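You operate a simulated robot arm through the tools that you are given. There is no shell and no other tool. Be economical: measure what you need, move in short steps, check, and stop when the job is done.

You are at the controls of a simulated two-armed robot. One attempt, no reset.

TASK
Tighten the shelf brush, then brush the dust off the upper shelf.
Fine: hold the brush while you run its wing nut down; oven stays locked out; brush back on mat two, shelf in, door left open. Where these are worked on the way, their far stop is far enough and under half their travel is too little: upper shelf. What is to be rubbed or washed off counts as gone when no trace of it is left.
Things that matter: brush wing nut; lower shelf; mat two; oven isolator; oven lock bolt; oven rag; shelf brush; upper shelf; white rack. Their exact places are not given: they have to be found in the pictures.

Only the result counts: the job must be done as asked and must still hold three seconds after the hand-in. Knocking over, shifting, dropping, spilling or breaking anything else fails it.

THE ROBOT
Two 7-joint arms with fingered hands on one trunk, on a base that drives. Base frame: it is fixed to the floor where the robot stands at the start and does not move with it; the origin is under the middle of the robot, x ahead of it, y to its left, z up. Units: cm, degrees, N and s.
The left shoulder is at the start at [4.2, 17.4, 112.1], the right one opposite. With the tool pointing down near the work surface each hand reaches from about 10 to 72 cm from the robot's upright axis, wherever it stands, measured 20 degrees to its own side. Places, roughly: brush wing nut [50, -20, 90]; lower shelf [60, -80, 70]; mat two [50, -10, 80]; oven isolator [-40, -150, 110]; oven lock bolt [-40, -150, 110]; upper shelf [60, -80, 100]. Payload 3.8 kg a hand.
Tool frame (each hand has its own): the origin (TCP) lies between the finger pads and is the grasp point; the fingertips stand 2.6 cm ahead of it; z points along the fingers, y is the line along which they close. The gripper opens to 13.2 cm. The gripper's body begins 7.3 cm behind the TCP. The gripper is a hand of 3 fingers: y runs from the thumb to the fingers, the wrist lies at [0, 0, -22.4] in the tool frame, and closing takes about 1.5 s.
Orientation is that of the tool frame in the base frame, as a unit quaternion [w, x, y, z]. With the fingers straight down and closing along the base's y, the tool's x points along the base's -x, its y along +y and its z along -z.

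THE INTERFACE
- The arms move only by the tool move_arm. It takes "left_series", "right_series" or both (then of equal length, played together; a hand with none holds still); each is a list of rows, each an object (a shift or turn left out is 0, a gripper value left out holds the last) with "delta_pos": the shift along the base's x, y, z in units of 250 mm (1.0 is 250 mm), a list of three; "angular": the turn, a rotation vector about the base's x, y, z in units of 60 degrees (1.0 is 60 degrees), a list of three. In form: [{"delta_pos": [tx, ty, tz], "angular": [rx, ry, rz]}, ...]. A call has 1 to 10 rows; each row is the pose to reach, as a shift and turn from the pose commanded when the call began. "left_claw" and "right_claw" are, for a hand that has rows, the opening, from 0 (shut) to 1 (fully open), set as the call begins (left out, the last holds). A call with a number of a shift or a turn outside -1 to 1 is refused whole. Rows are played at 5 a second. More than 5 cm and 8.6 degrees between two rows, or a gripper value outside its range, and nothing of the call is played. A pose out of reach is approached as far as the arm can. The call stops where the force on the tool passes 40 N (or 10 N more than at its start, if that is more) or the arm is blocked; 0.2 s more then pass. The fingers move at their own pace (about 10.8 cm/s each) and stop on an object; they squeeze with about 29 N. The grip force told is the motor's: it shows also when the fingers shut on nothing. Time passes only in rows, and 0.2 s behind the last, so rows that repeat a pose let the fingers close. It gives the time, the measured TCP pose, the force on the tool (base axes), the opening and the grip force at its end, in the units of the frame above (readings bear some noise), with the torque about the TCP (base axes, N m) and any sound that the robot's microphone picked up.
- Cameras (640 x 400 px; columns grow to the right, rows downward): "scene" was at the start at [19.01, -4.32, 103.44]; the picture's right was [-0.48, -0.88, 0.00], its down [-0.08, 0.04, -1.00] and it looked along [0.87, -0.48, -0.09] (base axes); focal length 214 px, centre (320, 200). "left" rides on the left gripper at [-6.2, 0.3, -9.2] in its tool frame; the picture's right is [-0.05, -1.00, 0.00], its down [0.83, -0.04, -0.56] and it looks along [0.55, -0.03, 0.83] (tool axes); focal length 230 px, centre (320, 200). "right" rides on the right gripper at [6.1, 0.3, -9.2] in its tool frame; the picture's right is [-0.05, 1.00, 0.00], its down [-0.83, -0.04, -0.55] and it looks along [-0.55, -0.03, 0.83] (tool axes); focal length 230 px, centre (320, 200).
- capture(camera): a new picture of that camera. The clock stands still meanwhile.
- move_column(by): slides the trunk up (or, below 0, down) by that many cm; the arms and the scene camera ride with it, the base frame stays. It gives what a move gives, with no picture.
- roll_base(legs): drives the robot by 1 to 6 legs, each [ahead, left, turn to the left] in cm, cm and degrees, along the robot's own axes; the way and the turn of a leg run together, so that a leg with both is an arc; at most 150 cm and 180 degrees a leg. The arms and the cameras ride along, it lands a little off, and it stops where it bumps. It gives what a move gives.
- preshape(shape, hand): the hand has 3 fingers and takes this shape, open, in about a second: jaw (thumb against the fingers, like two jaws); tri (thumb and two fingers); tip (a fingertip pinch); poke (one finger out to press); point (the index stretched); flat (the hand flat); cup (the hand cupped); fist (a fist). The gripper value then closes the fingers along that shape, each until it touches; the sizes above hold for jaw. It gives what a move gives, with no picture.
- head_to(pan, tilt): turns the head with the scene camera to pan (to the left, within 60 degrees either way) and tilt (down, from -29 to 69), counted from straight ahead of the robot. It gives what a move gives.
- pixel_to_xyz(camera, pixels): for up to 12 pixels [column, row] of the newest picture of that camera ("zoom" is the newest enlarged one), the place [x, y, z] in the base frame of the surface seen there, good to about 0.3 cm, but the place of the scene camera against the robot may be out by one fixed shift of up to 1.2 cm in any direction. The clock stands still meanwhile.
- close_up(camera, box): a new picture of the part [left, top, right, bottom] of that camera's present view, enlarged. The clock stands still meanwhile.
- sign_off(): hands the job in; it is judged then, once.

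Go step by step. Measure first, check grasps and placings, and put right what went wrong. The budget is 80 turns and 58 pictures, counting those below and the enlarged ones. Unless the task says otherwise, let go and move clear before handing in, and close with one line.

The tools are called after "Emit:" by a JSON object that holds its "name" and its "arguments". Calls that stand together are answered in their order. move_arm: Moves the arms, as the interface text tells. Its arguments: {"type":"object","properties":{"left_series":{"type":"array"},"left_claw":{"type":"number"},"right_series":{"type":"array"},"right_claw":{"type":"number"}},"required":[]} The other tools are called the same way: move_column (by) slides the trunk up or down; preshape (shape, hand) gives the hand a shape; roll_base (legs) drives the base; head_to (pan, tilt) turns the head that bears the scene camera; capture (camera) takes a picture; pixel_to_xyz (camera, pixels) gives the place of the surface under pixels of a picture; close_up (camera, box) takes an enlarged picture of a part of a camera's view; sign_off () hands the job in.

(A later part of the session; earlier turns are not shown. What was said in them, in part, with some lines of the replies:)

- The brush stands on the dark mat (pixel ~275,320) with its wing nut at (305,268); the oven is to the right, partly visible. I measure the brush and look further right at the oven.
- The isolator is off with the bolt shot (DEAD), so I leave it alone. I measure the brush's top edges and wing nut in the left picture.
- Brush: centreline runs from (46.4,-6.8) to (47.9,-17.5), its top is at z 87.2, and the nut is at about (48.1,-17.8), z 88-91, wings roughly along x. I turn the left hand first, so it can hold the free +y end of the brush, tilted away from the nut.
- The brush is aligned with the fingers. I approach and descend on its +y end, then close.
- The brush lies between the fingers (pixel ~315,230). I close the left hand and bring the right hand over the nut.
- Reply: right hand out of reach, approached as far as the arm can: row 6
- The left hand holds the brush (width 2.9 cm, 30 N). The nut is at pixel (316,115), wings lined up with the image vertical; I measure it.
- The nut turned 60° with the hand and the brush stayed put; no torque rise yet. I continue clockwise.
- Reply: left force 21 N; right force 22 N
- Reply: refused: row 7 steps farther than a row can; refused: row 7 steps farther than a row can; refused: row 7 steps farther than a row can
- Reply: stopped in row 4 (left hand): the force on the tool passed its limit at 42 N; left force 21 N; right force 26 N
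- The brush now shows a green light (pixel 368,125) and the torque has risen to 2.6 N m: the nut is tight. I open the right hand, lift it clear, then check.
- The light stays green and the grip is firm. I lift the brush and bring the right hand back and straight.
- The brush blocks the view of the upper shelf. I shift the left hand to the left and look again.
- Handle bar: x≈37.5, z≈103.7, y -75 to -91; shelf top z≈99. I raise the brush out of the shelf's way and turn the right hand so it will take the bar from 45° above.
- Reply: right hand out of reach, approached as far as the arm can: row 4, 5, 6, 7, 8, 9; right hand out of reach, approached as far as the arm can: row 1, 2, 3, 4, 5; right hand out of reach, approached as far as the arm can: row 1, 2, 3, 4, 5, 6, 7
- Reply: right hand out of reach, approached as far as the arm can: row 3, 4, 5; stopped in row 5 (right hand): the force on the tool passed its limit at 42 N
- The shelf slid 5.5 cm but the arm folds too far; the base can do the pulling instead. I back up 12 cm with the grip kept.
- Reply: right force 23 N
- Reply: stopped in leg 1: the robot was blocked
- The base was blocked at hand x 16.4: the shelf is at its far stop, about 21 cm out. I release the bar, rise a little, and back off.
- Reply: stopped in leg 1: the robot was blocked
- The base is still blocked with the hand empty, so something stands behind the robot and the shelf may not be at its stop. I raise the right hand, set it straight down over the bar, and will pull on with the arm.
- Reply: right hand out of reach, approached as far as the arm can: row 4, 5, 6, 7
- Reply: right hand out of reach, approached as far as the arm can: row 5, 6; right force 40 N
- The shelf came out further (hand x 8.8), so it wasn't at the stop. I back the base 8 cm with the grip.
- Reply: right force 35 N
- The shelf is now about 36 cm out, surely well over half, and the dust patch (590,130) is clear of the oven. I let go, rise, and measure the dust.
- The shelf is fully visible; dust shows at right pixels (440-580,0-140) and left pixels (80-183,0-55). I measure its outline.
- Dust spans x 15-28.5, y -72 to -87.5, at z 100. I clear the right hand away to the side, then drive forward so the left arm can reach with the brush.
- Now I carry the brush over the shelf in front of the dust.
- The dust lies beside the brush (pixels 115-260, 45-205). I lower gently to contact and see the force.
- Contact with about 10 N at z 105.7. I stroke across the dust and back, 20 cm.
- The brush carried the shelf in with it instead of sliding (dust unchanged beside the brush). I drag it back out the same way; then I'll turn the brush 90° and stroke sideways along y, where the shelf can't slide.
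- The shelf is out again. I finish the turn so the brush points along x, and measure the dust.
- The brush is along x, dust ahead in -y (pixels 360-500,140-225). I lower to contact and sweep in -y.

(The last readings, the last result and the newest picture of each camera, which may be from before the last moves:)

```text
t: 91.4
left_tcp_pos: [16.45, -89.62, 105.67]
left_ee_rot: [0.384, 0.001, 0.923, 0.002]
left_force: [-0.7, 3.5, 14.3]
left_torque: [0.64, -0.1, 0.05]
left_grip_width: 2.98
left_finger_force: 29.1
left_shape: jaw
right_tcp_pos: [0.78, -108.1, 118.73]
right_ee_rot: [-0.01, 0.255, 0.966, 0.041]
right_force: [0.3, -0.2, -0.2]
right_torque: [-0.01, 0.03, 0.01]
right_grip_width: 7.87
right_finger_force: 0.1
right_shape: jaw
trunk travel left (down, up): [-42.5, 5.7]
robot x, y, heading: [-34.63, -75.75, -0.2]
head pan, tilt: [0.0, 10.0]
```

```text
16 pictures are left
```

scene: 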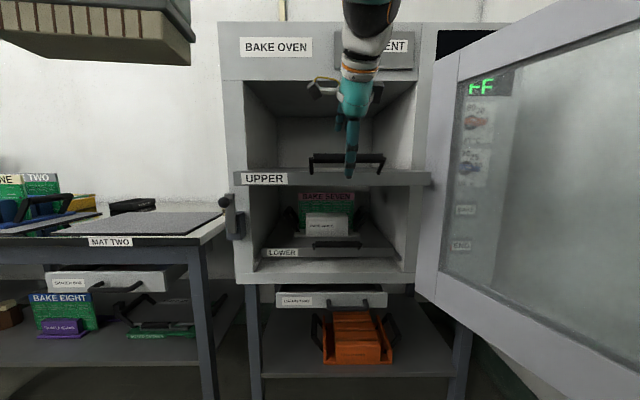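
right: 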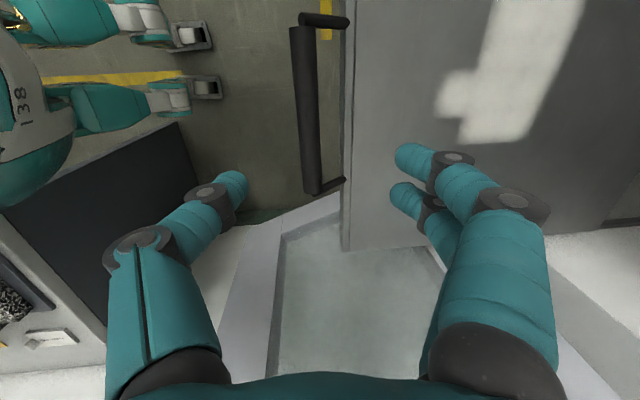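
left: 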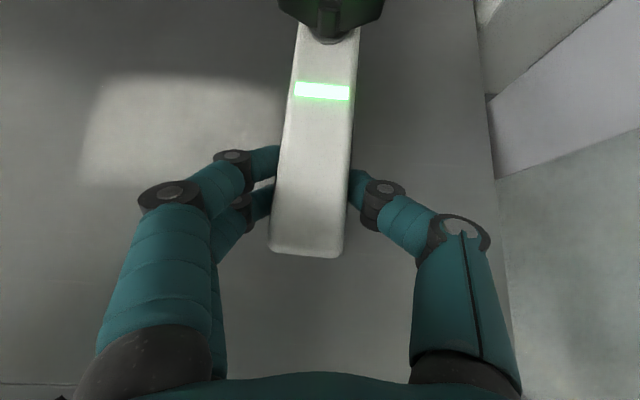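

The dust at (80-280,75-190) looks thinner but is not gone. I sweep back and forth several times.

Emit:
{"name": "move_arm", "arguments": {"left_series": [{"delta_pos": [0, 0.1, 0]}, {"delta_pos": [0, 0.2, 0]}, {"delta_pos": [0, 0.3, 0]}, {"delta_pos": [0, 0.4, 0]}, {"delta_pos": [0, 0.5, 0]}, {"delta_pos": [0, 0.6, 0]}, {"delta_pos": [0, 0.7, 0]}, {"delta_pos": [0, 0.8, 0]}, {"delta_pos": [0, 0.9, 0]}]}}

Emit:
{"name": "move_arm", "arguments": {"left_series": [{"delta_pos": [0, -0.1, 0]}, {"delta_pos": [0, -0.2, 0]}, {"delta_pos": [0, -0.3, 0]}, {"delta_pos": [0, -0.4, 0]}, {"delta_pos": [0, -0.5, 0]}, {"delta_pos": [0, -0.6, 0]}, {"delta_pos": [0, -0.7, 0]}, {"delta_pos": [0, -0.8, 0]}, {"delta_pos": [0, -0.9, 0]}]}}

Emit:
{"name": "move_arm", "arguments": {"left_series": [{"delta_pos": [0, 0.1, 0]}, {"delta_pos": [0, 0.2, 0]}, {"delta_pos": [0, 0.3, 0]}, {"delta_pos": [0, 0.4, 0]}, {"delta_pos": [0, 0.5, 0]}, {"delta_pos": [0, 0.6, 0]}, {"delta_pos": [0, 0.7, 0]}, {"delta_pos": [0, 0.8, 0]}, {"delta_pos": [0, 0.9, 0]}]}}

Emit:
{"name": "move_arm", "arguments": {"left_series": [{"delta_pos": [0, -0.1, 0]}, {"delta_pos": [0, -0.2, 0]}, {"delta_pos": [0, -0.3, 0]}, {"delta_pos": [0, -0.4, 0]}, {"delta_pos": [0, -0.5, 0]}, {"delta_pos": [0, -0.6, 0]}, {"delta_pos": [0, -0.7, 0]}, {"delta_pos": [0, -0.8, 0]}, {"delta_pos": [0, -0.9, 0]}]}}

Emit:
{"name": "capture", "arguments": {"camera": "left"}}

```text
t: 93.4
left_tcp_pos: [16.39, -67.08, 105.46]
left_ee_rot: [0.382, 0.002, 0.924, 0.002]
left_force: [-0.1, -0.5, 7.4]
left_torque: [0.13, -0.03, 0.01]
left_grip_width: 2.98
left_finger_force: 29.2
left_shape: jaw
right_tcp_pos: [0.78, -108.09, 118.56]
right_ee_rot: [-0.011, 0.253, 0.967, 0.043]
right_force: [-0.5, -0.7, 0.6]
right_torque: [0.0, -0.01, 0.03]
right_grip_width: 7.88
right_finger_force: 0.1
right_shape: jaw
trunk travel left (down, up): [-42.5, 5.7]
robot x, y, heading: [-35.17, -76.13, -0.5]
head pan, tilt: [0.0, 10.0]
```

```text
t: 95.4
left_tcp_pos: [16.28, -89.49, 105.66]
left_ee_rot: [0.385, 0.002, 0.923, 0.002]
left_force: [0.0, 7.7, 25.1]
left_torque: [1.02, -0.17, -0.01]
left_grip_width: 3.04
left_finger_force: 29.0
left_shape: jaw
right_tcp_pos: [0.56, -108.1, 118.8]
right_ee_rot: [-0.01, 0.254, 0.966, 0.043]
right_force: [1.0, 0.8, -0.9]
right_torque: [-0.03, 0.03, 0.01]
right_grip_width: 7.9
right_finger_force: 0.0
right_shape: jaw
trunk travel left (down, up): [-42.5, 5.7]
robot x, y, heading: [-34.35, -76.36, -0.7]
head pan, tilt: [0.0, 10.0]
```

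```text
t: 97.4
left_tcp_pos: [16.43, -67.01, 105.43]
left_ee_rot: [0.382, 0.003, 0.924, 0.003]
left_force: [-1.3, 0.5, 1.5]
left_torque: [0.1, 0.09, 0.03]
left_grip_width: 2.98
left_finger_force: 28.4
left_shape: jaw
right_tcp_pos: [0.84, -108.13, 118.78]
right_ee_rot: [-0.011, 0.255, 0.966, 0.042]
right_force: [0.0, 1.0, 0.2]
right_torque: [0.02, -0.01, 0.01]
right_grip_width: 7.88
right_finger_force: 0.0
right_shape: jaw
trunk travel left (down, up): [-42.5, 5.7]
robot x, y, heading: [-35.02, -76.31, -0.5]
head pan, tilt: [0.0, 10.0]
```

```text
t: 99.4
left_tcp_pos: [16.31, -89.75, 105.61]
left_ee_rot: [0.383, 0.003, 0.924, 0.002]
left_force: [-0.6, 1.4, 6.4]
left_torque: [0.28, 0.0, 0.0]
left_grip_width: 2.98
left_finger_force: 28.9
left_shape: jaw
right_tcp_pos: [0.79, -108.16, 118.66]
right_ee_rot: [-0.011, 0.254, 0.966, 0.043]
right_force: [-0.5, -0.3, -0.5]
right_torque: [0.01, -0.03, -0.04]
right_grip_width: 7.87
right_finger_force: 0.0
right_shape: jaw
trunk travel left (down, up): [-42.5, 5.7]
robot x, y, heading: [-34.75, -75.83, -0.3]
head pan, tilt: [0.0, 10.0]
```

```text
15 pictures are left
```

left: 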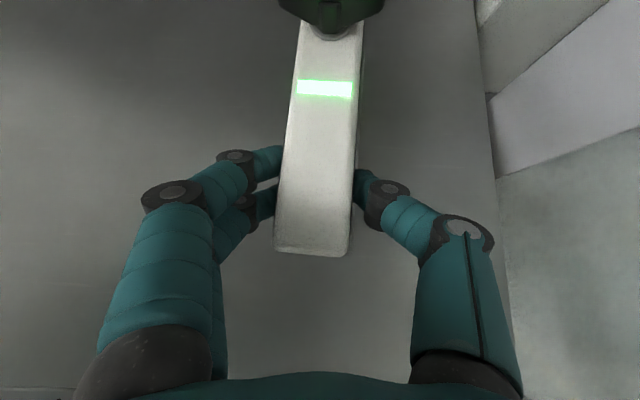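

The dust is nearly gone. I shift 2 cm deeper with a short lift and sweep more to catch edges and traces.

Emit:
{"name": "move_arm", "arguments": {"left_series": [{"delta_pos": [0, 0, 0.06]}, {"delta_pos": [0.08, 0, 0.06]}, {"delta_pos": [0.08, 0, -0.006]}, {"delta_pos": [0.08, 0, -0.006]}]}}

Emit:
{"name": "move_arm", "arguments": {"left_series": [{"delta_pos": [0, 0.1, 0]}, {"delta_pos": [0, 0.2, 0]}, {"delta_pos": [0, 0.3, 0]}, {"delta_pos": [0, 0.4, 0]}, {"delta_pos": [0, 0.5, 0]}, {"delta_pos": [0, 0.6, 0]}, {"delta_pos": [0, 0.7, 0]}, {"delta_pos": [0, 0.8, 0]}, {"delta_pos": [0, 0.9, 0]}]}}

Emit:
{"name": "move_arm", "arguments": {"left_series": [{"delta_pos": [0, -0.1, 0]}, {"delta_pos": [0, -0.2, 0]}, {"delta_pos": [0, -0.3, 0]}, {"delta_pos": [0, -0.4, 0]}, {"delta_pos": [0, -0.5, 0]}, {"delta_pos": [0, -0.6, 0]}, {"delta_pos": [0, -0.7, 0]}, {"delta_pos": [0, -0.8, 0]}, {"delta_pos": [0, -0.9, 0]}]}}

Emit:
{"name": "move_arm", "arguments": {"left_series": [{"delta_pos": [0, 0.1, 0]}, {"delta_pos": [0, 0.2, 0]}, {"delta_pos": [0, 0.3, 0]}, {"delta_pos": [0, 0.4, 0]}, {"delta_pos": [0, 0.5, 0]}, {"delta_pos": [0, 0.6, 0]}, {"delta_pos": [0, 0.7, 0]}, {"delta_pos": [0, 0.8, 0]}, {"delta_pos": [0, 0.9, 0]}]}}

Emit:
{"name": "move_arm", "arguments": {"left_series": [{"delta_pos": [0, 0, 0.06]}, {"delta_pos": [-0.12, 0, 0.06]}, {"delta_pos": [-0.12, 0, -0.004]}, {"delta_pos": [-0.12, 0, -0.004]}]}}

Emit:
{"name": "move_arm", "arguments": {"left_series": [{"delta_pos": [0, -0.1, 0]}, {"delta_pos": [0, -0.2, 0]}, {"delta_pos": [0, -0.3, 0]}, {"delta_pos": [0, -0.4, 0]}, {"delta_pos": [0, -0.5, 0]}, {"delta_pos": [0, -0.6, 0]}, {"delta_pos": [0, -0.7, 0]}, {"delta_pos": [0, -0.8, 0]}, {"delta_pos": [0, -0.9, 0]}]}}

Emit:
{"name": "move_arm", "arguments": {"left_series": [{"delta_pos": [0, 0.1, 0]}, {"delta_pos": [0, 0.2, 0]}, {"delta_pos": [0, 0.3, 0]}, {"delta_pos": [0, 0.4, 0]}, {"delta_pos": [0, 0.5, 0]}, {"delta_pos": [0, 0.6, 0]}, {"delta_pos": [0, 0.7, 0]}, {"delta_pos": [0, 0.8, 0]}, {"delta_pos": [0, 0.9, 0]}, {"delta_pos": [0, 0.9, 0.2]}]}}

Emit:
{"name": "move_arm", "arguments": {"left_series": [{"delta_pos": [0, 0.1, 0.15]}, {"delta_pos": [0, 0.2, 0.3]}, {"delta_pos": [0, 0.2, 0.3]}]}}

Emit:
{"name": "capture", "arguments": {"camera": "left"}}

```text
t: 100.4
left_tcp_pos: [18.38, -89.66, 105.58]
left_ee_rot: [0.386, 0.002, 0.923, 0.001]
left_force: [-0.2, 0.8, 13.0]
left_torque: [0.31, -0.04, -0.01]
left_grip_width: 2.95
left_finger_force: 28.6
left_shape: jaw
right_tcp_pos: [0.74, -108.05, 118.72]
right_ee_rot: [-0.01, 0.253, 0.966, 0.043]
right_force: [0.0, -0.1, 0.7]
right_torque: [0.01, -0.01, 0.02]
right_grip_width: 7.88
right_finger_force: 0.1
right_shape: jaw
trunk travel left (down, up): [-42.5, 5.7]
robot x, y, heading: [-35.15, -75.95, -0.1]
head pan, tilt: [0.0, 10.0]
```

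```text
t: 102.4
left_tcp_pos: [18.35, -67.22, 105.34]
left_ee_rot: [0.384, 0.003, 0.923, 0.002]
left_force: [0.3, -0.2, 5.2]
left_torque: [0.14, 0.03, 0.04]
left_grip_width: 2.98
left_finger_force: 29.4
left_shape: jaw
right_tcp_pos: [0.88, -108.18, 118.77]
right_ee_rot: [-0.01, 0.255, 0.966, 0.042]
right_force: [-0.7, -0.2, 0.3]
right_torque: [0.0, 0.0, 0.03]
right_grip_width: 7.88
right_finger_force: 0.1
right_shape: jaw
trunk travel left (down, up): [-42.5, 5.7]
robot x, y, heading: [-34.72, -75.91, -0.2]
head pan, tilt: [0.0, 10.0]
```

```text
t: 104.4
left_tcp_pos: [18.44, -89.5, 105.49]
left_ee_rot: [0.387, 0.001, 0.922, 0.002]
left_force: [-0.3, 8.9, 28.1]
left_torque: [1.18, -0.14, 0.03]
left_grip_width: 3.06
left_finger_force: 29.2
left_shape: jaw
right_tcp_pos: [0.68, -108.01, 118.77]
right_ee_rot: [-0.009, 0.253, 0.966, 0.041]
right_force: [-0.8, 0.0, -0.6]
right_torque: [0.02, 0.01, 0.0]
right_grip_width: 7.89
right_finger_force: 0.0
right_shape: jaw
trunk travel left (down, up): [-42.5, 5.7]
robot x, y, heading: [-35.07, -75.86, -0.3]
head pan, tilt: [0.0, 10.0]
```

```text
t: 106.4
left_tcp_pos: [18.32, -67.2, 105.57]
left_ee_rot: [0.385, 0.002, 0.923, 0.002]
left_force: [0.3, -3.1, 17.7]
left_torque: [0.17, -0.06, -0.03]
left_grip_width: 3.01
left_finger_force: 28.8
left_shape: jaw
right_tcp_pos: [0.69, -108.24, 118.67]
right_ee_rot: [-0.01, 0.254, 0.966, 0.042]
right_force: [0.4, -0.7, -0.5]
right_torque: [0.03, 0.02, 0.04]
right_grip_width: 7.87
right_finger_force: 0.1
right_shape: jaw
trunk travel left (down, up): [-42.5, 5.7]
robot x, y, heading: [-34.76, -76.43, -0.4]
head pan, tilt: [0.0, 10.0]
```

```text
t: 107.4
left_tcp_pos: [15.18, -67.28, 105.64]
left_ee_rot: [0.386, 0.002, 0.922, 0.001]
left_force: [0.8, 1.4, 13.5]
left_torque: [0.36, -0.01, 0.0]
left_grip_width: 2.97
left_finger_force: 28.6
left_shape: jaw
right_tcp_pos: [0.71, -108.16, 118.73]
right_ee_rot: [-0.009, 0.254, 0.966, 0.042]
right_force: [-0.1, 0.9, 0.9]
right_torque: [0.0, -0.01, 0.0]
right_grip_width: 7.88
right_finger_force: 0.1
right_shape: jaw
trunk travel left (down, up): [-42.5, 5.7]
robot x, y, heading: [-35.02, -75.97, -0.5]
head pan, tilt: [0.0, 10.0]
```

```text
t: 109.4
left_tcp_pos: [15.16, -89.67, 105.61]
left_ee_rot: [0.384, 0.002, 0.923, 0.002]
left_force: [0.1, 7.2, 22.8]
left_torque: [1.03, -0.02, 0.0]
left_grip_width: 3.08
left_finger_force: 29.1
left_shape: jaw
right_tcp_pos: [0.6, -108.1, 118.6]
right_ee_rot: [-0.009, 0.255, 0.966, 0.042]
right_force: [-0.7, -1.2, 0.6]
right_torque: [0.0, -0.02, 0.01]
right_grip_width: 7.86
right_finger_force: 0.0
right_shape: jaw
trunk travel left (down, up): [-42.5, 5.7]
robot x, y, heading: [-34.79, -76.1, -0.5]
head pan, tilt: [0.0, 10.0]
```

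```text
t: 111.6
left_tcp_pos: [15.53, -67.24, 110.0]
left_ee_rot: [0.38, 0.003, 0.925, 0.004]
left_force: [-0.7, 0.7, -1.3]
left_torque: [0.01, 0.13, 0.01]
left_grip_width: 2.96
left_finger_force: 29.0
left_shape: jaw
right_tcp_pos: [0.86, -108.21, 118.68]
right_ee_rot: [-0.01, 0.253, 0.966, 0.043]
right_force: [0.0, 0.4, 0.5]
right_torque: [0.01, -0.01, 0.03]
right_grip_width: 7.87
right_finger_force: 0.2
right_shape: jaw
trunk travel left (down, up): [-42.5, 5.7]
robot x, y, heading: [-34.63, -75.65, -0.5]
head pan, tilt: [0.0, 10.0]
```

```text
t: 112.4
left_tcp_pos: [15.65, -62.18, 117.68]
left_ee_rot: [0.383, 0.003, 0.924, 0.002]
left_force: [-0.8, 0.8, -1.1]
left_torque: [-0.02, 0.06, 0.0]
left_grip_width: 2.96
left_finger_force: 29.3
left_shape: jaw
right_tcp_pos: [0.85, -108.32, 118.77]
right_ee_rot: [-0.011, 0.254, 0.966, 0.042]
right_force: [-0.5, 0.5, -0.4]
right_torque: [-0.01, 0.03, -0.02]
right_grip_width: 7.86
right_finger_force: 0.1
right_shape: jaw
trunk travel left (down, up): [-42.5, 5.7]
robot x, y, heading: [-34.97, -76.22, -0.5]
head pan, tilt: [0.0, 10.0]
```

```text
14 pictures are left
```

left: 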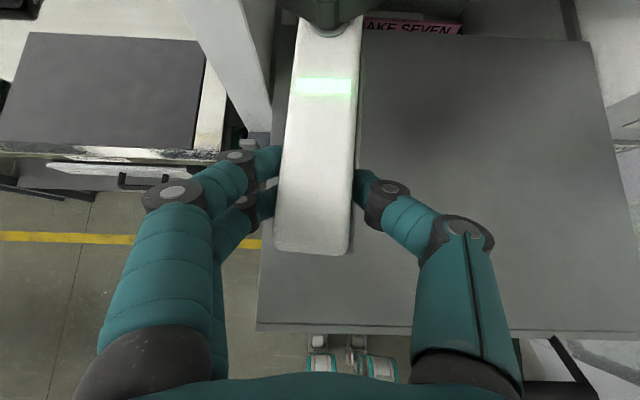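

The shelf looks clean where the dust was. I zoom to check for traces.

Emit:
{"name": "close_up", "arguments": {"camera": "left", "box": [345, 40, 625, 215]}}

```text
2.29 times, centred on (485, 128) of left
```

zoom: 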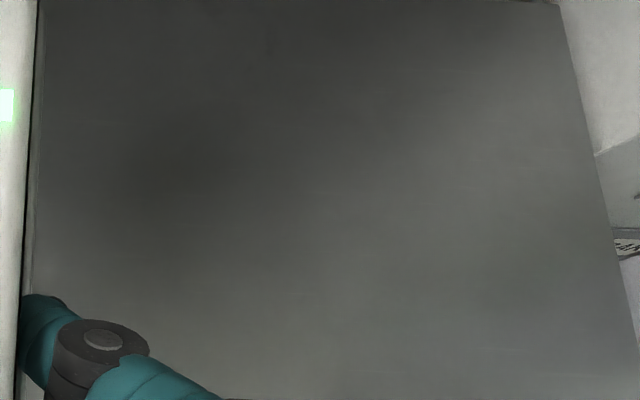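

No trace is left. Now I retract the brush and bring the right hand, closed, in front of the shelf's bar to push the shelf in.

Emit:
{"name": "move_arm", "arguments": {"left_series": [{"delta_pos": [-0.05, 0.08, 0]}, {"delta_pos": [-0.1, 0.16, 0]}, {"delta_pos": [-0.15, 0.24, 0]}, {"delta_pos": [-0.2, 0.32, 0]}, {"delta_pos": [-0.25, 0.4, 0]}, {"delta_pos": [-0.3, 0.46, 0]}, {"delta_pos": [-0.34, 0.48, 0]}, {"delta_pos": [-0.34, 0.48, 0]}], "right_series": [{"delta_pos": [-0.04, 0.14, 0], "angular": [0, 0, 0.07]}, {"delta_pos": [-0.08, 0.28, 0], "angular": [0, 0, 0.14]}, {"delta_pos": [-0.12, 0.42, 0], "angular": [0, 0, 0.21]}, {"delta_pos": [-0.16, 0.56, 0], "angular": [0, 0, 0.28]}, {"delta_pos": [-0.2, 0.7, 0], "angular": [0, 0, 0.35]}, {"delta_pos": [-0.24, 0.84, 0], "angular": [0, 0, 0.42]}, {"delta_pos": [-0.26, 0.98, 0], "angular": [0, 0, 0.49]}, {"delta_pos": [-0.26, 1.0, 0], "angular": [0, 0, 0.49]}], "right_claw": 0}}

Emit:
{"name": "capture", "arguments": {"camera": "right"}}

```text
t: 114.2
left_tcp_pos: [6.92, -50.06, 117.69]
left_ee_rot: [0.384, 0.003, 0.923, 0.002]
left_force: [-0.5, 0.5, -1.2]
left_torque: [-0.02, 0.06, 0.01]
left_grip_width: 2.93
left_finger_force: 29.3
left_shape: jaw
right_tcp_pos: [1.65, -91.73, 119.74]
right_ee_rot: [-0.022, 0.0, 0.999, 0.038]
right_force: [-0.8, -0.5, 0.3]
right_torque: [-0.02, 0.03, -0.03]
right_grip_width: 0.0
right_finger_force: 28.4
right_shape: jaw
right hand out of reach, approached as far as the arm can: row 4, 5, 6, 7, 8
trunk travel left (down, up): [-42.5, 5.7]
robot x, y, heading: [-34.93, -76.37, -0.2]
head pan, tilt: [0.0, 10.0]
```

```text
12 pictures are left
```

right: 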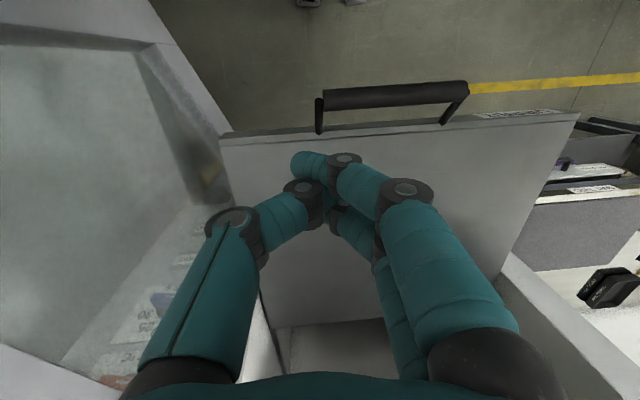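

The hand can't come that near the trunk, so I back the base 12 cm and then line the right hand up in front of the bar with a slight tilt.

Emit:
{"name": "roll_base", "arguments": {"legs": [[-12, 0, 0]]}}

Emit:
{"name": "move_arm", "arguments": {"right_series": [{"delta_pos": [0.08, 0.1, 0]}, {"delta_pos": [0.16, 0.2, 0]}, {"delta_pos": [0.2, 0.3, 0]}, {"delta_pos": [0.2, 0.3, 0]}]}}

Emit:
{"name": "move_arm", "arguments": {"right_series": [{"angular": [0, -0.1, 0]}, {"angular": [0, -0.2, 0]}, {"angular": [0, -0.3, 0]}, {"angular": [0, -0.4, 0]}, {"angular": [0, -0.4, 0]}]}}

```text
t: 115.5
left_tcp_pos: [-4.61, -50.15, 117.82]
left_ee_rot: [0.382, 0.004, 0.924, 0.001]
left_force: [0.2, -0.3, -1.2]
left_torque: [-0.04, 0.07, 0.01]
left_grip_width: 2.95
left_finger_force: 29.0
left_shape: jaw
right_tcp_pos: [-9.94, -91.84, 119.79]
right_ee_rot: [-0.022, 0.001, 0.999, 0.039]
right_force: [0.1, -0.5, 0.4]
right_torque: [0.02, -0.01, 0.01]
right_grip_width: 0.0
right_finger_force: 28.2
right_shape: jaw
trunk travel left (down, up): [-42.5, 5.7]
robot x, y, heading: [-46.8, -76.24, -0.6]
head pan, tilt: [0.0, 10.0]
```

```text
t: 116.5
left_tcp_pos: [-4.73, -50.17, 117.8]
left_ee_rot: [0.383, 0.004, 0.924, 0.001]
left_force: [-0.3, -0.2, -1.5]
left_torque: [-0.01, 0.08, 0.0]
left_grip_width: 2.91
left_finger_force: 29.5
left_shape: jaw
right_tcp_pos: [-5.0, -84.54, 119.9]
right_ee_rot: [-0.023, 0.001, 0.999, 0.04]
right_force: [0.4, -0.3, -0.3]
right_torque: [-0.03, -0.02, -0.01]
right_grip_width: 0.0
right_finger_force: 29.0
right_shape: jaw
trunk travel left (down, up): [-42.5, 5.7]
robot x, y, heading: [-47.07, -76.11, -0.8]
head pan, tilt: [0.0, 10.0]
```

```text
t: 117.7
left_tcp_pos: [-4.71, -50.06, 117.8]
left_ee_rot: [0.383, 0.004, 0.924, 0.001]
left_force: [-0.1, 0.5, -0.8]
left_torque: [0.02, 0.1, 0.01]
left_grip_width: 2.94
left_finger_force: 28.4
left_shape: jaw
right_tcp_pos: [0.54, -88.87, 123.07]
right_ee_rot: [0.187, -0.007, 0.982, 0.038]
right_force: [0.0, -0.5, 0.8]
right_torque: [0.03, -0.04, 0.05]
right_grip_width: 0.01
right_finger_force: 29.1
right_shape: jaw
right hand out of reach, approached as far as the arm can: row 1, 2, 3, 4, 5
trunk travel left (down, up): [-42.5, 5.7]
robot x, y, heading: [-46.44, -75.86, -0.8]
head pan, tilt: [0.0, 10.0]
```

Tilted it can't stay that near. I set the hand upright again, lower it in front of the bar, and will tilt later when it is further out.

Emit:
{"name": "move_arm", "arguments": {"right_series": [{"delta_pos": [-0.06, 0.04, 0], "angular": [0, 0.12, 0]}, {"delta_pos": [-0.12, 0.09, 0], "angular": [0, 0.24, 0]}, {"delta_pos": [-0.2, 0.13, 0], "angular": [0, 0.36, 0]}, {"delta_pos": [-0.22, 0.17, -0.1], "angular": [0, 0.4, 0]}, {"delta_pos": [-0.22, 0.18, -0.28], "angular": [0, 0.4, 0]}, {"delta_pos": [-0.22, 0.18, -0.45], "angular": [0, 0.4, 0]}, {"delta_pos": [-0.22, 0.18, -0.45], "angular": [0, 0.4, 0]}]}}

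Emit:
{"name": "capture", "arguments": {"camera": "right"}}

```text
t: 119.3
left_tcp_pos: [-4.84, -50.19, 117.82]
left_ee_rot: [0.383, 0.003, 0.924, 0.001]
left_force: [1.0, 0.8, -1.2]
left_torque: [0.01, 0.08, -0.04]
left_grip_width: 2.97
left_finger_force: 28.6
left_shape: jaw
right_tcp_pos: [-2.87, -85.33, 111.81]
right_ee_rot: [-0.022, 0.002, 0.999, 0.038]
right_force: [-0.6, -0.3, 0.9]
right_torque: [-0.01, -0.01, -0.01]
right_grip_width: 0.0
right_finger_force: 29.4
right_shape: jaw
right hand out of reach, approached as far as the arm can: row 3, 5, 6, 7
trunk travel left (down, up): [-42.5, 5.7]
robot x, y, heading: [-46.53, -76.01, -0.4]
head pan, tilt: [0.0, 10.0]
```

```text
11 pictures are left
```

right: 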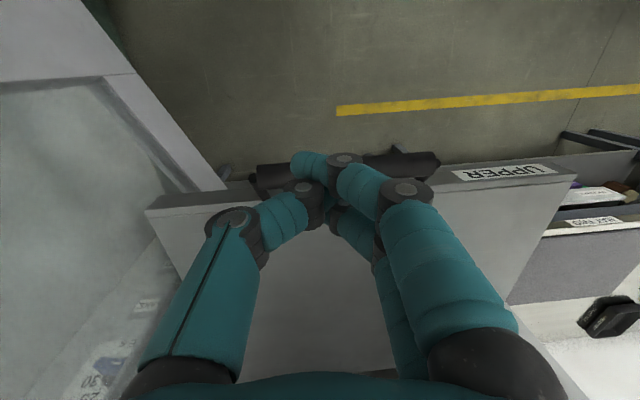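

The bar (pixels 255-440,155-190) is close under the fingertips. I measure its place.

Emit:
{"name": "pixel_to_xyz", "arguments": {"camera": "right", "pixels": [[275, 178], [410, 165], [435, 160], [200, 205], [480, 185]]}}

```text
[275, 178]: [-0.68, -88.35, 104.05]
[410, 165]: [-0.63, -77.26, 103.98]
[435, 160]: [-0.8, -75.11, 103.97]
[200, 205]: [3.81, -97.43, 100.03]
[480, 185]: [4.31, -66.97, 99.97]
```

Bar at x≈-0.7, z 104. I back 3 cm, lower beside the bar, and push forward with the base.

Emit:
{"name": "roll_base", "arguments": {"legs": [[-3, 0, 0]]}}

Emit:
{"name": "move_arm", "arguments": {"right_series": [{"delta_pos": [0, 0.02, -0.1]}, {"delta_pos": [0, 0.04, -0.2]}, {"delta_pos": [0, 0.06, -0.32]}, {"delta_pos": [0, 0.06, -0.32]}]}}

```text
t: 120.1
left_tcp_pos: [-7.59, -50.17, 117.7]
left_ee_rot: [0.383, 0.004, 0.924, 0.001]
left_force: [0.2, -0.1, -2.2]
left_torque: [0.0, 0.08, -0.01]
left_grip_width: 2.94
left_finger_force: 29.2
left_shape: jaw
right_tcp_pos: [-5.75, -85.21, 111.77]
right_ee_rot: [-0.023, 0.0, 0.999, 0.039]
right_force: [0.8, 0.4, 0.2]
right_torque: [0.03, 0.03, 0.01]
right_grip_width: 0.0
right_finger_force: 29.3
right_shape: jaw
trunk travel left (down, up): [-42.5, 5.7]
robot x, y, heading: [-49.72, -75.84, -0.4]
head pan, tilt: [0.0, 10.0]
```

```text
t: 121.1
left_tcp_pos: [-7.71, -50.13, 117.73]
left_ee_rot: [0.382, 0.003, 0.924, 0.001]
left_force: [-1.0, 0.4, -1.5]
left_torque: [0.02, 0.13, -0.01]
left_grip_width: 2.94
left_finger_force: 28.9
left_shape: jaw
right_tcp_pos: [-4.63, -84.6, 104.61]
right_ee_rot: [-0.022, 0.002, 0.999, 0.04]
right_force: [0.2, 0.3, 0.5]
right_torque: [0.02, -0.02, 0.03]
right_grip_width: 0.0
right_finger_force: 28.9
right_shape: jaw
right hand out of reach, approached as far as the arm can: row 1, 2, 3, 4
trunk travel left (down, up): [-42.5, 5.7]
robot x, y, heading: [-49.57, -75.84, -0.4]
head pan, tilt: [0.0, 10.0]
```

The closed fingers stand in front of the bar at its height. I push with the arm in +x.

Emit:
{"name": "move_arm", "arguments": {"right_series": [{"delta_pos": [0.1, 0, 0]}, {"delta_pos": [0.2, 0, 0]}, {"delta_pos": [0.3, 0, 0]}, {"delta_pos": [0.4, 0, 0]}, {"delta_pos": [0.5, 0, 0]}, {"delta_pos": [0.6, 0, 0]}, {"delta_pos": [0.7, 0, 0]}, {"delta_pos": [0.8, 0, 0]}, {"delta_pos": [0.8, 0, 0]}]}}

Emit:
{"name": "capture", "arguments": {"camera": "scene"}}

```text
t: 123.1
left_tcp_pos: [-7.79, -50.07, 117.71]
left_ee_rot: [0.383, 0.002, 0.924, 0.001]
left_force: [-0.4, 0.2, -1.9]
left_torque: [-0.02, 0.08, -0.01]
left_grip_width: 2.94
left_finger_force: 28.7
left_shape: jaw
right_tcp_pos: [15.4, -84.71, 104.63]
right_ee_rot: [-0.023, 0.003, 0.999, 0.039]
right_force: [0.5, 0.3, 0.2]
right_torque: [-0.02, 0.01, 0.0]
right_grip_width: 0.02
right_finger_force: 29.2
right_shape: jaw
trunk travel left (down, up): [-42.5, 5.7]
robot x, y, heading: [-49.43, -75.84, -0.6]
head pan, tilt: [0.0, 10.0]
```

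```text
10 pictures are left
```

scene: 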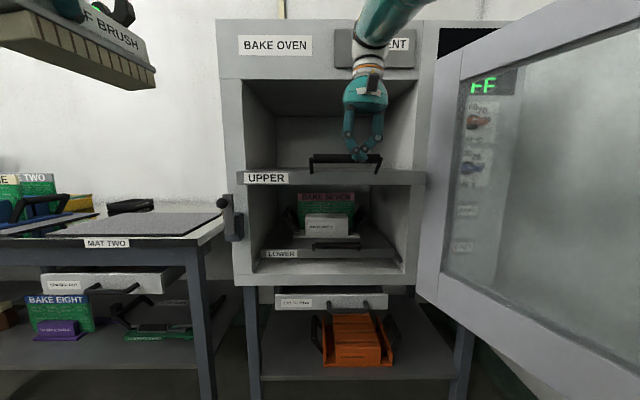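

The shelf seems to have gone in. I check the bar's place against the fingers.

Emit:
{"name": "pixel_to_xyz", "arguments": {"camera": "scene", "pixels": [[325, 158], [345, 157], [375, 157], [280, 177], [400, 178], [430, 180]]}}

```text
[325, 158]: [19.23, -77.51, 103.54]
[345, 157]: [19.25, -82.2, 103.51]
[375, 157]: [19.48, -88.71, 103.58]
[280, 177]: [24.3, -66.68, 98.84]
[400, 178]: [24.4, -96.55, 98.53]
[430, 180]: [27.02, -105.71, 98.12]
```

Bar at x≈19, just ahead of the fingers. I tilt the hand so the wrist will clear the oven's top edge, then drive forward 15 cm.

Emit:
{"name": "move_arm", "arguments": {"right_series": [{"angular": [0, -0.12, 0]}, {"angular": [0, -0.24, 0]}, {"angular": [0, -0.36, 0]}, {"angular": [0, -0.48, 0]}, {"angular": [0, -0.48, 0]}]}}

Emit:
{"name": "roll_base", "arguments": {"legs": [[14, 0, 0]]}}

```text
t: 124.3
left_tcp_pos: [-7.59, -50.13, 117.66]
left_ee_rot: [0.383, 0.004, 0.924, 0.001]
left_force: [-0.3, 0.9, -1.4]
left_torque: [0.02, 0.09, 0.01]
left_grip_width: 2.95
left_finger_force: 28.6
left_shape: jaw
right_tcp_pos: [15.43, -84.78, 104.45]
right_ee_rot: [0.227, -0.008, 0.973, 0.036]
right_force: [0.3, 0.3, -0.4]
right_torque: [0.03, -0.02, 0.0]
right_grip_width: 0.0
right_finger_force: 29.4
right_shape: jaw
trunk travel left (down, up): [-42.5, 5.7]
robot x, y, heading: [-49.84, -75.72, -0.7]
head pan, tilt: [0.0, 10.0]
```

```text
t: 125.6
left_tcp_pos: [6.09, -50.17, 117.84]
left_ee_rot: [0.383, 0.003, 0.924, 0.002]
left_force: [-0.5, 0.0, -1.1]
left_torque: [-0.03, 0.08, -0.02]
left_grip_width: 2.95
left_finger_force: 29.0
left_shape: jaw
right_tcp_pos: [29.08, -84.77, 104.68]
right_ee_rot: [0.227, -0.009, 0.973, 0.038]
right_force: [0.3, 0.4, 0.3]
right_torque: [-0.02, 0.01, 0.03]
right_grip_width: 0.0
right_finger_force: 29.2
right_shape: jaw
trunk travel left (down, up): [-42.5, 5.7]
robot x, y, heading: [-35.9, -75.96, -0.4]
head pan, tilt: [0.0, 10.0]
```

I push the rest with the arm in small steps, watching for the stop.

Emit:
{"name": "move_arm", "arguments": {"right_series": [{"delta_pos": [0.04, 0, 0]}, {"delta_pos": [0.08, 0, 0]}, {"delta_pos": [0.12, 0, 0]}, {"delta_pos": [0.16, 0, 0]}, {"delta_pos": [0.2, 0, 0]}, {"delta_pos": [0.23, 0, 0]}, {"delta_pos": [0.26, 0, 0]}, {"delta_pos": [0.29, 0, 0]}, {"delta_pos": [0.32, 0, 0]}]}}

Emit:
{"name": "capture", "arguments": {"camera": "scene"}}

Emit:
{"name": "pixel_to_xyz", "arguments": {"camera": "scene", "pixels": [[308, 158], [320, 157], [372, 156], [280, 178], [400, 178], [427, 180]]}}

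```text
t: 127.1
left_tcp_pos: [5.7, -50.04, 117.83]
left_ee_rot: [0.383, 0.003, 0.924, 0.001]
left_force: [1.0, 0.6, -1.9]
left_torque: [0.02, 0.08, -0.03]
left_grip_width: 2.91
left_finger_force: 28.7
left_shape: jaw
right_tcp_pos: [34.06, -84.24, 104.28]
right_ee_rot: [0.214, -0.013, 0.976, 0.041]
right_force: [-26.4, 4.0, 5.5]
right_torque: [-0.03, 0.17, -0.24]
right_grip_width: 0.01
right_finger_force: 28.7
right_shape: jaw
trunk travel left (down, up): [-42.5, 5.7]
robot x, y, heading: [-35.98, -76.42, -0.4]
head pan, tilt: [0.0, 10.0]
stopped in row 7 (right hand): the force on the tool passed its limit at 46 N (the readings are from after the stop); the commanded pose is now the measured one
```

```text
9 pictures are left
```

scene: 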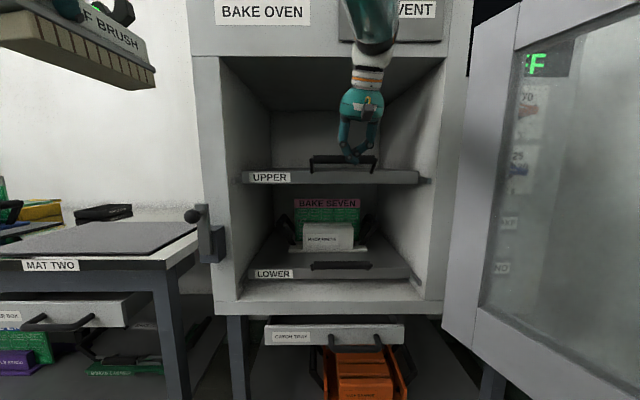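

```text
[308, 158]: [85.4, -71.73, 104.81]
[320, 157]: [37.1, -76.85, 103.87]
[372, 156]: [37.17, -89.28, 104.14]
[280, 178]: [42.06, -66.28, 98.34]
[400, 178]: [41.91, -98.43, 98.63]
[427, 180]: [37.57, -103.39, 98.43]
```

The shelf is home (face x 42.0, bar 37.1 as at the start). I back away, bring the right hand up and in, and drive back to the mat.

Emit:
{"name": "roll_base", "arguments": {"legs": [[-12, 0, 0]]}}

Emit:
{"name": "move_arm", "arguments": {"right_series": [{"delta_pos": [-0.05, -0.1, 0.12], "angular": [0, 0.12, 0]}, {"delta_pos": [-0.15, -0.2, 0.2], "angular": [0, 0.24, 0]}, {"delta_pos": [-0.25, -0.3, 0.3], "angular": [0, 0.36, 0]}, {"delta_pos": [-0.36, -0.4, 0.4], "angular": [0, 0.46, 0]}, {"delta_pos": [-0.47, -0.5, 0.5], "angular": [0, 0.46, 0]}, {"delta_pos": [-0.58, -0.6, 0.6], "angular": [0, 0.46, 0]}, {"delta_pos": [-0.69, -0.7, 0.6], "angular": [0, 0.46, 0]}, {"delta_pos": [-0.8, -0.8, 0.6], "angular": [0, 0.46, 0]}, {"delta_pos": [-0.9, -0.9, 0.6], "angular": [0, 0.46, 0]}]}}

Emit:
{"name": "roll_base", "arguments": {"legs": [[0, 74, 0]]}}

Emit:
{"name": "capture", "arguments": {"camera": "scene"}}

```text
t: 128.3
left_tcp_pos: [-5.82, -50.12, 117.69]
left_ee_rot: [0.382, 0.003, 0.924, 0.001]
left_force: [-0.3, 0.5, -2.8]
left_torque: [-0.04, 0.07, -0.01]
left_grip_width: 2.94
left_finger_force: 29.0
left_shape: jaw
right_tcp_pos: [22.49, -84.41, 104.11]
right_ee_rot: [0.217, -0.01, 0.975, 0.039]
right_force: [-0.7, -0.6, 0.0]
right_torque: [-0.03, 0.0, -0.02]
right_grip_width: 0.02
right_finger_force: 29.6
right_shape: jaw
trunk travel left (down, up): [-42.5, 5.7]
robot x, y, heading: [-47.52, -75.88, -0.4]
head pan, tilt: [0.0, 10.0]
```

```text
t: 130.3
left_tcp_pos: [-5.79, -50.16, 117.68]
left_ee_rot: [0.383, 0.002, 0.924, 0.002]
left_force: [0.3, 0.4, -1.7]
left_torque: [-0.03, 0.1, 0.0]
left_grip_width: 2.93
left_finger_force: 29.3
left_shape: jaw
right_tcp_pos: [0.07, -107.07, 119.3]
right_ee_rot: [-0.023, -0.002, 0.999, 0.041]
right_force: [0.6, 0.1, 0.3]
right_torque: [-0.01, 0.0, 0.01]
right_grip_width: 0.0
right_finger_force: 28.5
right_shape: jaw
trunk travel left (down, up): [-42.5, 5.7]
robot x, y, heading: [-47.82, -75.9, -0.3]
head pan, tilt: [0.0, 10.0]
```

```text
t: 137.3
left_tcp_pos: [-5.45, 24.77, 117.78]
left_ee_rot: [0.382, 0.003, 0.924, 0.001]
left_force: [-0.3, 0.4, -1.2]
left_torque: [-0.02, 0.05, 0.01]
left_grip_width: 2.92
left_finger_force: 28.6
left_shape: jaw
right_tcp_pos: [0.53, -32.13, 119.3]
right_ee_rot: [-0.022, -0.001, 0.999, 0.04]
right_force: [0.9, -0.4, 1.0]
right_torque: [-0.01, -0.03, -0.02]
right_grip_width: 0.0
right_finger_force: 29.4
right_shape: jaw
trunk travel left (down, up): [-42.5, 5.7]
robot x, y, heading: [-47.34, -1.33, -0.3]
head pan, tilt: [0.0, 10.0]
```

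```text
8 pictures are left
```

scene: 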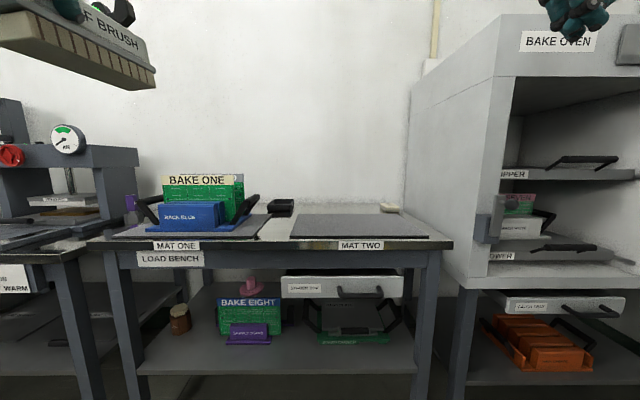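

Mat two is at pixels (290-430,213-238); mat one with a rack is at its left. I move the left hand inward first, then drive forward.

Emit:
{"name": "move_arm", "arguments": {"left_series": [{"delta_pos": [0, -0.16, 0]}, {"delta_pos": [0, -0.32, 0]}, {"delta_pos": [0, -0.48, 0]}, {"delta_pos": [0, -0.64, 0]}, {"delta_pos": [0, -0.8, 0]}, {"delta_pos": [0, -0.96, 0]}, {"delta_pos": [0, -1.0, 0]}, {"delta_pos": [0, -1.0, 0]}]}}

Emit:
{"name": "roll_base", "arguments": {"legs": [[46, 0, 0]]}}

Emit:
{"name": "capture", "arguments": {"camera": "left"}}

```text
t: 139.1
left_tcp_pos: [-5.33, -0.21, 117.82]
left_ee_rot: [0.383, 0.001, 0.924, 0.002]
left_force: [0.2, -0.2, -1.0]
left_torque: [0.01, 0.1, 0.0]
left_grip_width: 2.97
left_finger_force: 29.3
left_shape: jaw
right_tcp_pos: [0.55, -32.09, 119.35]
right_ee_rot: [-0.022, -0.002, 0.999, 0.042]
right_force: [0.5, -0.3, 0.6]
right_torque: [0.03, 0.0, 0.02]
right_grip_width: 0.0
right_finger_force: 29.1
right_shape: jaw
trunk travel left (down, up): [-42.5, 5.7]
robot x, y, heading: [-47.46, -1.32, -0.4]
head pan, tilt: [0.0, 10.0]
```

```text
t: 141.9
left_tcp_pos: [40.6, -0.39, 117.86]
left_ee_rot: [0.382, 0.001, 0.924, 0.002]
left_force: [0.9, -0.1, -2.3]
left_torque: [-0.01, 0.12, 0.01]
left_grip_width: 2.95
left_finger_force: 29.4
left_shape: jaw
right_tcp_pos: [46.55, -32.21, 119.33]
right_ee_rot: [-0.022, -0.004, 0.999, 0.042]
right_force: [0.1, -0.4, 0.0]
right_torque: [-0.02, 0.0, 0.02]
right_grip_width: 0.0
right_finger_force: 29.1
right_shape: jaw
trunk travel left (down, up): [-42.5, 5.7]
robot x, y, heading: [-1.24, -1.66, -0.1]
head pan, tilt: [0.0, 10.0]
```

```text
7 pictures are left
```

left: 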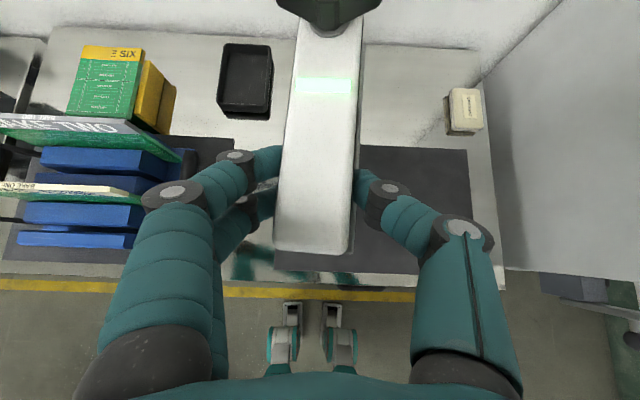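

Mat two lies under and to the right of the brush (pixels 275-480,145-270). I measure it to choose the spot.

Emit:
{"name": "pixel_to_xyz", "arguments": {"camera": "left", "pixels": [[375, 150], [462, 153], [470, 215], [400, 160], [283, 262], [370, 255], [480, 250]]}}

Emit:
{"name": "close_up", "arguments": {"camera": "left", "box": [270, 0, 390, 260]}}

```text
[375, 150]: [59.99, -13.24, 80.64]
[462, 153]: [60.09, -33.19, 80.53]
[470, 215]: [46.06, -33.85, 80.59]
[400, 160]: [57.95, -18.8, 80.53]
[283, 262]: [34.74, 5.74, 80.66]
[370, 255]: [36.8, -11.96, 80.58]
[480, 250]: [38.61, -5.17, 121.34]
```

```text
1.54 times, centred on (330, 130) of left
```

zoom: 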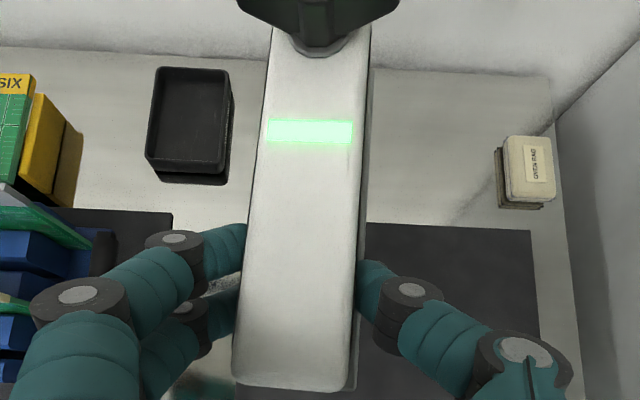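

Mat two: x 34-60, y 8 to -34, z 80.6. I carry the brush over its middle and down.

Emit:
{"name": "move_arm", "arguments": {"left_series": [{"delta_pos": [0.025, -0.15, 0]}, {"delta_pos": [0.05, -0.31, 0]}, {"delta_pos": [0.076, -0.464, 0]}, {"delta_pos": [0.076, -0.464, -0.17]}, {"delta_pos": [0.076, -0.464, -0.34]}, {"delta_pos": [0.076, -0.464, -0.51]}, {"delta_pos": [0.076, -0.464, -0.68]}, {"delta_pos": [0.076, -0.464, -0.85]}, {"delta_pos": [0.076, -0.464, -1.0]}, {"delta_pos": [0.076, -0.464, -1.0]}]}}

Emit:
{"name": "move_arm", "arguments": {"left_series": [{"delta_pos": [0, 0, -0.1]}, {"delta_pos": [0, 0, -0.18]}, {"delta_pos": [0, 0, -0.22]}, {"delta_pos": [0, 0, -0.24]}, {"delta_pos": [0, 0, -0.255]}, {"delta_pos": [0, 0, -0.255]}]}}

```text
t: 142.7
left_tcp_pos: [43.23, -10.26, 119.74]
left_ee_rot: [0.391, -0.021, 0.92, -0.008]
left_force: [-0.5, 0.2, -1.2]
left_torque: [0.04, 0.07, -0.01]
left_grip_width: 2.95
left_finger_force: 28.9
left_shape: jaw
right_tcp_pos: [44.56, -39.72, 118.87]
right_ee_rot: [-0.006, 0.079, 0.992, 0.102]
right_force: [0.0, -0.1, -0.8]
right_torque: [0.01, 0.03, 0.02]
right_grip_width: 0.0
right_finger_force: 28.6
right_shape: jaw
trunk travel left (down, up): [-42.5, 5.7]
robot x, y, heading: [-1.11, -1.48, -0.1]
head pan, tilt: [0.0, 10.0]
stopped in row 4 (right hand): the arm was blocked; the commanded pose is now the measured one
```

```text
t: 144.1
left_tcp_pos: [43.53, -10.13, 113.42]
left_ee_rot: [0.391, -0.021, 0.92, -0.008]
left_force: [0.3, -0.4, -1.6]
left_torque: [-0.02, 0.05, -0.01]
left_grip_width: 2.94
left_finger_force: 28.1
left_shape: jaw
right_tcp_pos: [44.67, -39.54, 118.89]
right_ee_rot: [-0.005, 0.078, 0.992, 0.101]
right_force: [0.7, -0.4, 0.0]
right_torque: [-0.01, -0.02, 0.0]
right_grip_width: 0.0
right_finger_force: 29.1
right_shape: jaw
trunk travel left (down, up): [-42.5, 5.7]
robot x, y, heading: [-1.55, -1.71, -0.3]
head pan, tilt: [0.0, 10.0]
```

The left arm brushed against my own right arm, which had stayed too far forward. I draw the right arm back to its start pose first and level the brush again.

Emit:
{"name": "move_arm", "arguments": {"right_series": [{"delta_pos": [-0.1, -0.02, 0.04]}, {"delta_pos": [-0.22, -0.02, 0.08]}, {"delta_pos": [-0.34, -0.02, 0.12]}, {"delta_pos": [-0.46, -0.02, 0.12]}, {"delta_pos": [-0.58, -0.02, 0.12]}, {"delta_pos": [-0.7, -0.02, 0.12]}, {"delta_pos": [-0.74, -0.02, 0.12]}, {"delta_pos": [-0.74, -0.02, 0.12]}]}}

Emit:
{"name": "move_arm", "arguments": {"left_series": [{"delta_pos": [-0.04, -0.03, -0.15], "angular": [0.03, 0.018, 0]}, {"delta_pos": [-0.04, -0.03, -0.3], "angular": [0.03, 0.018, 0]}, {"delta_pos": [-0.04, -0.03, -0.45], "angular": [0.03, 0.018, 0]}, {"delta_pos": [-0.04, -0.03, -0.6], "angular": [0.03, 0.018, 0]}, {"delta_pos": [-0.04, -0.03, -0.75], "angular": [0.03, 0.018, 0]}, {"delta_pos": [-0.04, -0.03, -0.88], "angular": [0.03, 0.018, 0]}, {"delta_pos": [-0.04, -0.03, -0.88], "angular": [0.03, 0.018, 0]}]}}

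Emit:
{"name": "capture", "arguments": {"camera": "left"}}

```text
t: 145.9
left_tcp_pos: [43.72, -10.03, 113.21]
left_ee_rot: [0.39, -0.023, 0.92, -0.006]
left_force: [0.0, -0.5, -2.2]
left_torque: [0.0, 0.06, 0.0]
left_grip_width: 2.93
left_finger_force: 29.3
left_shape: jaw
right_tcp_pos: [26.02, -40.05, 121.93]
right_ee_rot: [-0.006, 0.079, 0.992, 0.103]
right_force: [-0.3, 0.2, 0.2]
right_torque: [0.01, 0.01, 0.0]
right_grip_width: 0.0
right_finger_force: 28.7
right_shape: jaw
trunk travel left (down, up): [-42.5, 5.7]
robot x, y, heading: [-1.37, -1.42, -0.2]
head pan, tilt: [0.0, 10.0]
```

```text
t: 147.5
left_tcp_pos: [42.28, -10.96, 91.46]
left_ee_rot: [0.383, -0.016, 0.924, 0.006]
left_force: [-0.9, -0.1, -1.7]
left_torque: [0.01, 0.05, 0.05]
left_grip_width: 2.97
left_finger_force: 29.0
left_shape: jaw
right_tcp_pos: [26.09, -40.08, 121.99]
right_ee_rot: [-0.006, 0.079, 0.992, 0.1]
right_force: [0.8, -0.5, -0.1]
right_torque: [0.05, 0.0, 0.03]
right_grip_width: 0.01
right_finger_force: 28.8
right_shape: jaw
trunk travel left (down, up): [-42.5, 5.7]
robot x, y, heading: [-1.39, -1.45, -0.5]
head pan, tilt: [0.0, 10.0]
```

```text
5 pictures are left
```

left: 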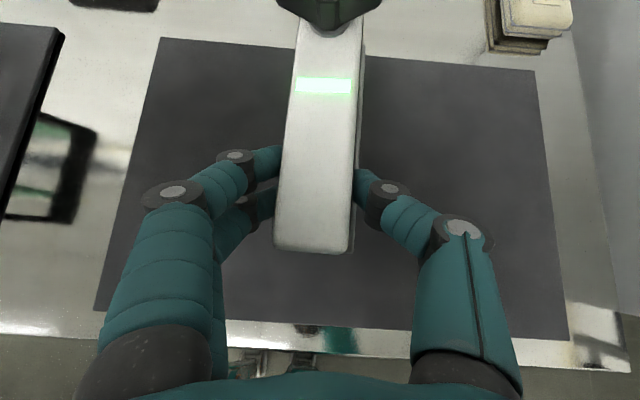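

The brush hangs level over the middle of mat two. I lower the last 5 cm to contact.

Emit:
{"name": "move_arm", "arguments": {"left_series": [{"delta_pos": [0, 0, -0.1]}, {"delta_pos": [0, 0, -0.16]}, {"delta_pos": [0, 0, -0.185]}, {"delta_pos": [0, 0, -0.205]}, {"delta_pos": [0, 0, -0.205]}]}}

```text
t: 148.7
left_tcp_pos: [42.35, -10.94, 86.25]
left_ee_rot: [0.382, -0.016, 0.924, 0.006]
left_force: [-0.7, 0.0, -1.7]
left_torque: [-0.03, 0.07, 0.03]
left_grip_width: 2.92
left_finger_force: 28.9
left_shape: jaw
right_tcp_pos: [26.06, -40.08, 121.97]
right_ee_rot: [-0.006, 0.078, 0.992, 0.101]
right_force: [-0.4, 0.3, -0.2]
right_torque: [-0.01, 0.0, 0.03]
right_grip_width: 0.0
right_finger_force: 29.1
right_shape: jaw
trunk travel left (down, up): [-42.5, 5.7]
robot x, y, heading: [-1.34, -1.35, -0.0]
head pan, tilt: [0.0, 10.0]
```

No contact yet (z force still about -1.7 N), so I go down in small steps until it shows.

Emit:
{"name": "move_arm", "arguments": {"left_series": [{"delta_pos": [0, 0, -0.008]}, {"delta_pos": [0, 0, -0.014]}, {"delta_pos": [0, 0, -0.018]}, {"delta_pos": [0, 0, -0.018]}]}}

```text
t: 149.7
left_tcp_pos: [42.47, -10.9, 86.19]
left_ee_rot: [0.387, -0.017, 0.922, 0.006]
left_force: [0.3, 0.2, 26.2]
left_torque: [0.52, -0.12, -0.08]
left_grip_width: 2.97
left_finger_force: 29.2
left_shape: jaw
right_tcp_pos: [25.93, -39.99, 122.12]
right_ee_rot: [-0.005, 0.078, 0.992, 0.101]
right_force: [0.9, 0.3, -0.2]
right_torque: [0.01, -0.02, 0.0]
right_grip_width: 0.01
right_finger_force: 28.9
right_shape: jaw
trunk travel left (down, up): [-42.5, 5.7]
robot x, y, heading: [-1.51, -1.63, -0.2]
head pan, tilt: [0.0, 10.0]
```

Firm contact; I ease up 0.3 cm, open the hand and draw back along its own axis.

Emit:
{"name": "move_arm", "arguments": {"left_series": [{"delta_pos": [0, 0, 0.012]}, {"delta_pos": [0, 0, 0.012]}]}}

Emit:
{"name": "move_arm", "arguments": {"left_series": [{}, {}, {}, {}, {"delta_pos": [-0.07, 0, 0.07]}, {"delta_pos": [-0.16, 0, 0.18]}, {"delta_pos": [-0.25, 0, 0.3]}, {"delta_pos": [-0.25, 0, 0.45]}, {"delta_pos": [-0.25, 0, 0.6]}, {"delta_pos": [-0.25, 0, 0.6]}], "left_claw": 0.6}}

Emit:
{"name": "capture", "arguments": {"camera": "left"}}

Emit:
{"name": "head_to", "arguments": {"pan": -45, "tilt": 15}}

Emit:
{"name": "capture", "arguments": {"camera": "scene"}}

```text
t: 150.3
left_tcp_pos: [42.41, -10.8, 86.16]
left_ee_rot: [0.384, -0.016, 0.923, 0.006]
left_force: [3.2, -1.5, 18.6]
left_torque: [0.19, -0.19, -0.12]
left_grip_width: 2.98
left_finger_force: 29.1
left_shape: jaw
right_tcp_pos: [26.01, -40.24, 122.0]
right_ee_rot: [-0.006, 0.078, 0.992, 0.1]
right_force: [-0.1, -0.8, -0.6]
right_torque: [-0.02, -0.01, 0.0]
right_grip_width: 0.0
right_finger_force: 29.1
right_shape: jaw
trunk travel left (down, up): [-42.5, 5.7]
robot x, y, heading: [-1.44, -1.25, -0.2]
head pan, tilt: [0.0, 10.0]
```

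```text
t: 152.5
left_tcp_pos: [35.99, -10.56, 101.1]
left_ee_rot: [0.383, -0.016, 0.924, 0.006]
left_force: [0.3, 0.1, -0.5]
left_torque: [-0.02, -0.01, -0.01]
left_grip_width: 7.87
left_finger_force: 0.1
left_shape: jaw
right_tcp_pos: [26.14, -40.07, 121.95]
right_ee_rot: [-0.007, 0.078, 0.992, 0.101]
right_force: [0.4, 0.5, -1.0]
right_torque: [0.01, 0.03, 0.01]
right_grip_width: 0.0
right_finger_force: 29.6
right_shape: jaw
trunk travel left (down, up): [-42.5, 5.7]
robot x, y, heading: [-1.13, -1.39, -0.3]
head pan, tilt: [0.0, 10.0]
```

```text
4 pictures are left
```

left: 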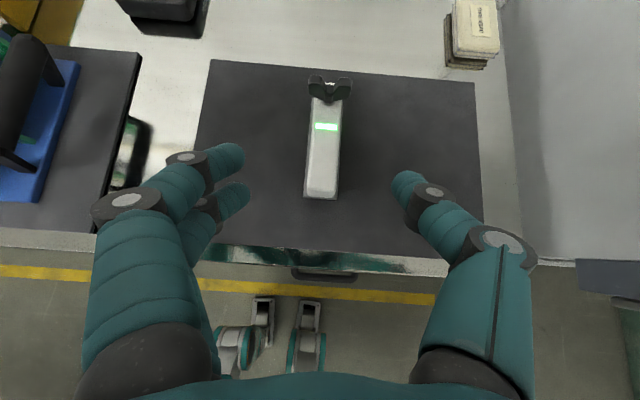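

```text
t: 153.6
left_tcp_pos: [36.21, -10.72, 101.09]
left_ee_rot: [0.383, -0.017, 0.924, 0.007]
left_force: [-0.3, 0.0, -0.1]
left_torque: [0.01, 0.01, 0.0]
left_grip_width: 7.87
left_finger_force: 0.1
left_shape: jaw
right_tcp_pos: [26.03, -40.14, 121.95]
right_ee_rot: [-0.006, 0.078, 0.992, 0.101]
right_force: [0.2, 0.2, -0.2]
right_torque: [-0.03, 0.0, 0.0]
right_grip_width: 0.01
right_finger_force: 29.0
right_shape: jaw
trunk travel left (down, up): [-42.5, 5.7]
robot x, y, heading: [-1.18, -1.53, -0.1]
head pan, tilt: [-45.0, 15.0]
```

```text
3 pictures are left
```

scene: 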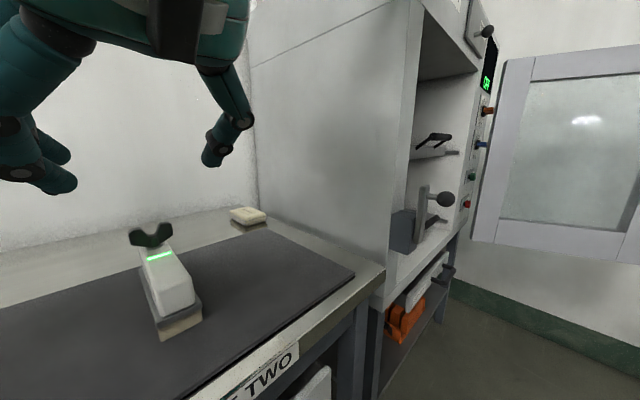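

The brush stands on mat two with its green light on (pixel 325,127). The shelf is in, the door is open, the isolator was never touched and both hands are clear, so I hand in.

Emit:
{"name": "sign_off", "arguments": {}}

```text
The job is handed in.
```

The wing nut is tight, with its light green. The upper shelf is brushed clean and pushed back in, the brush is on mat two, the door is open, and the oven is still locked out.
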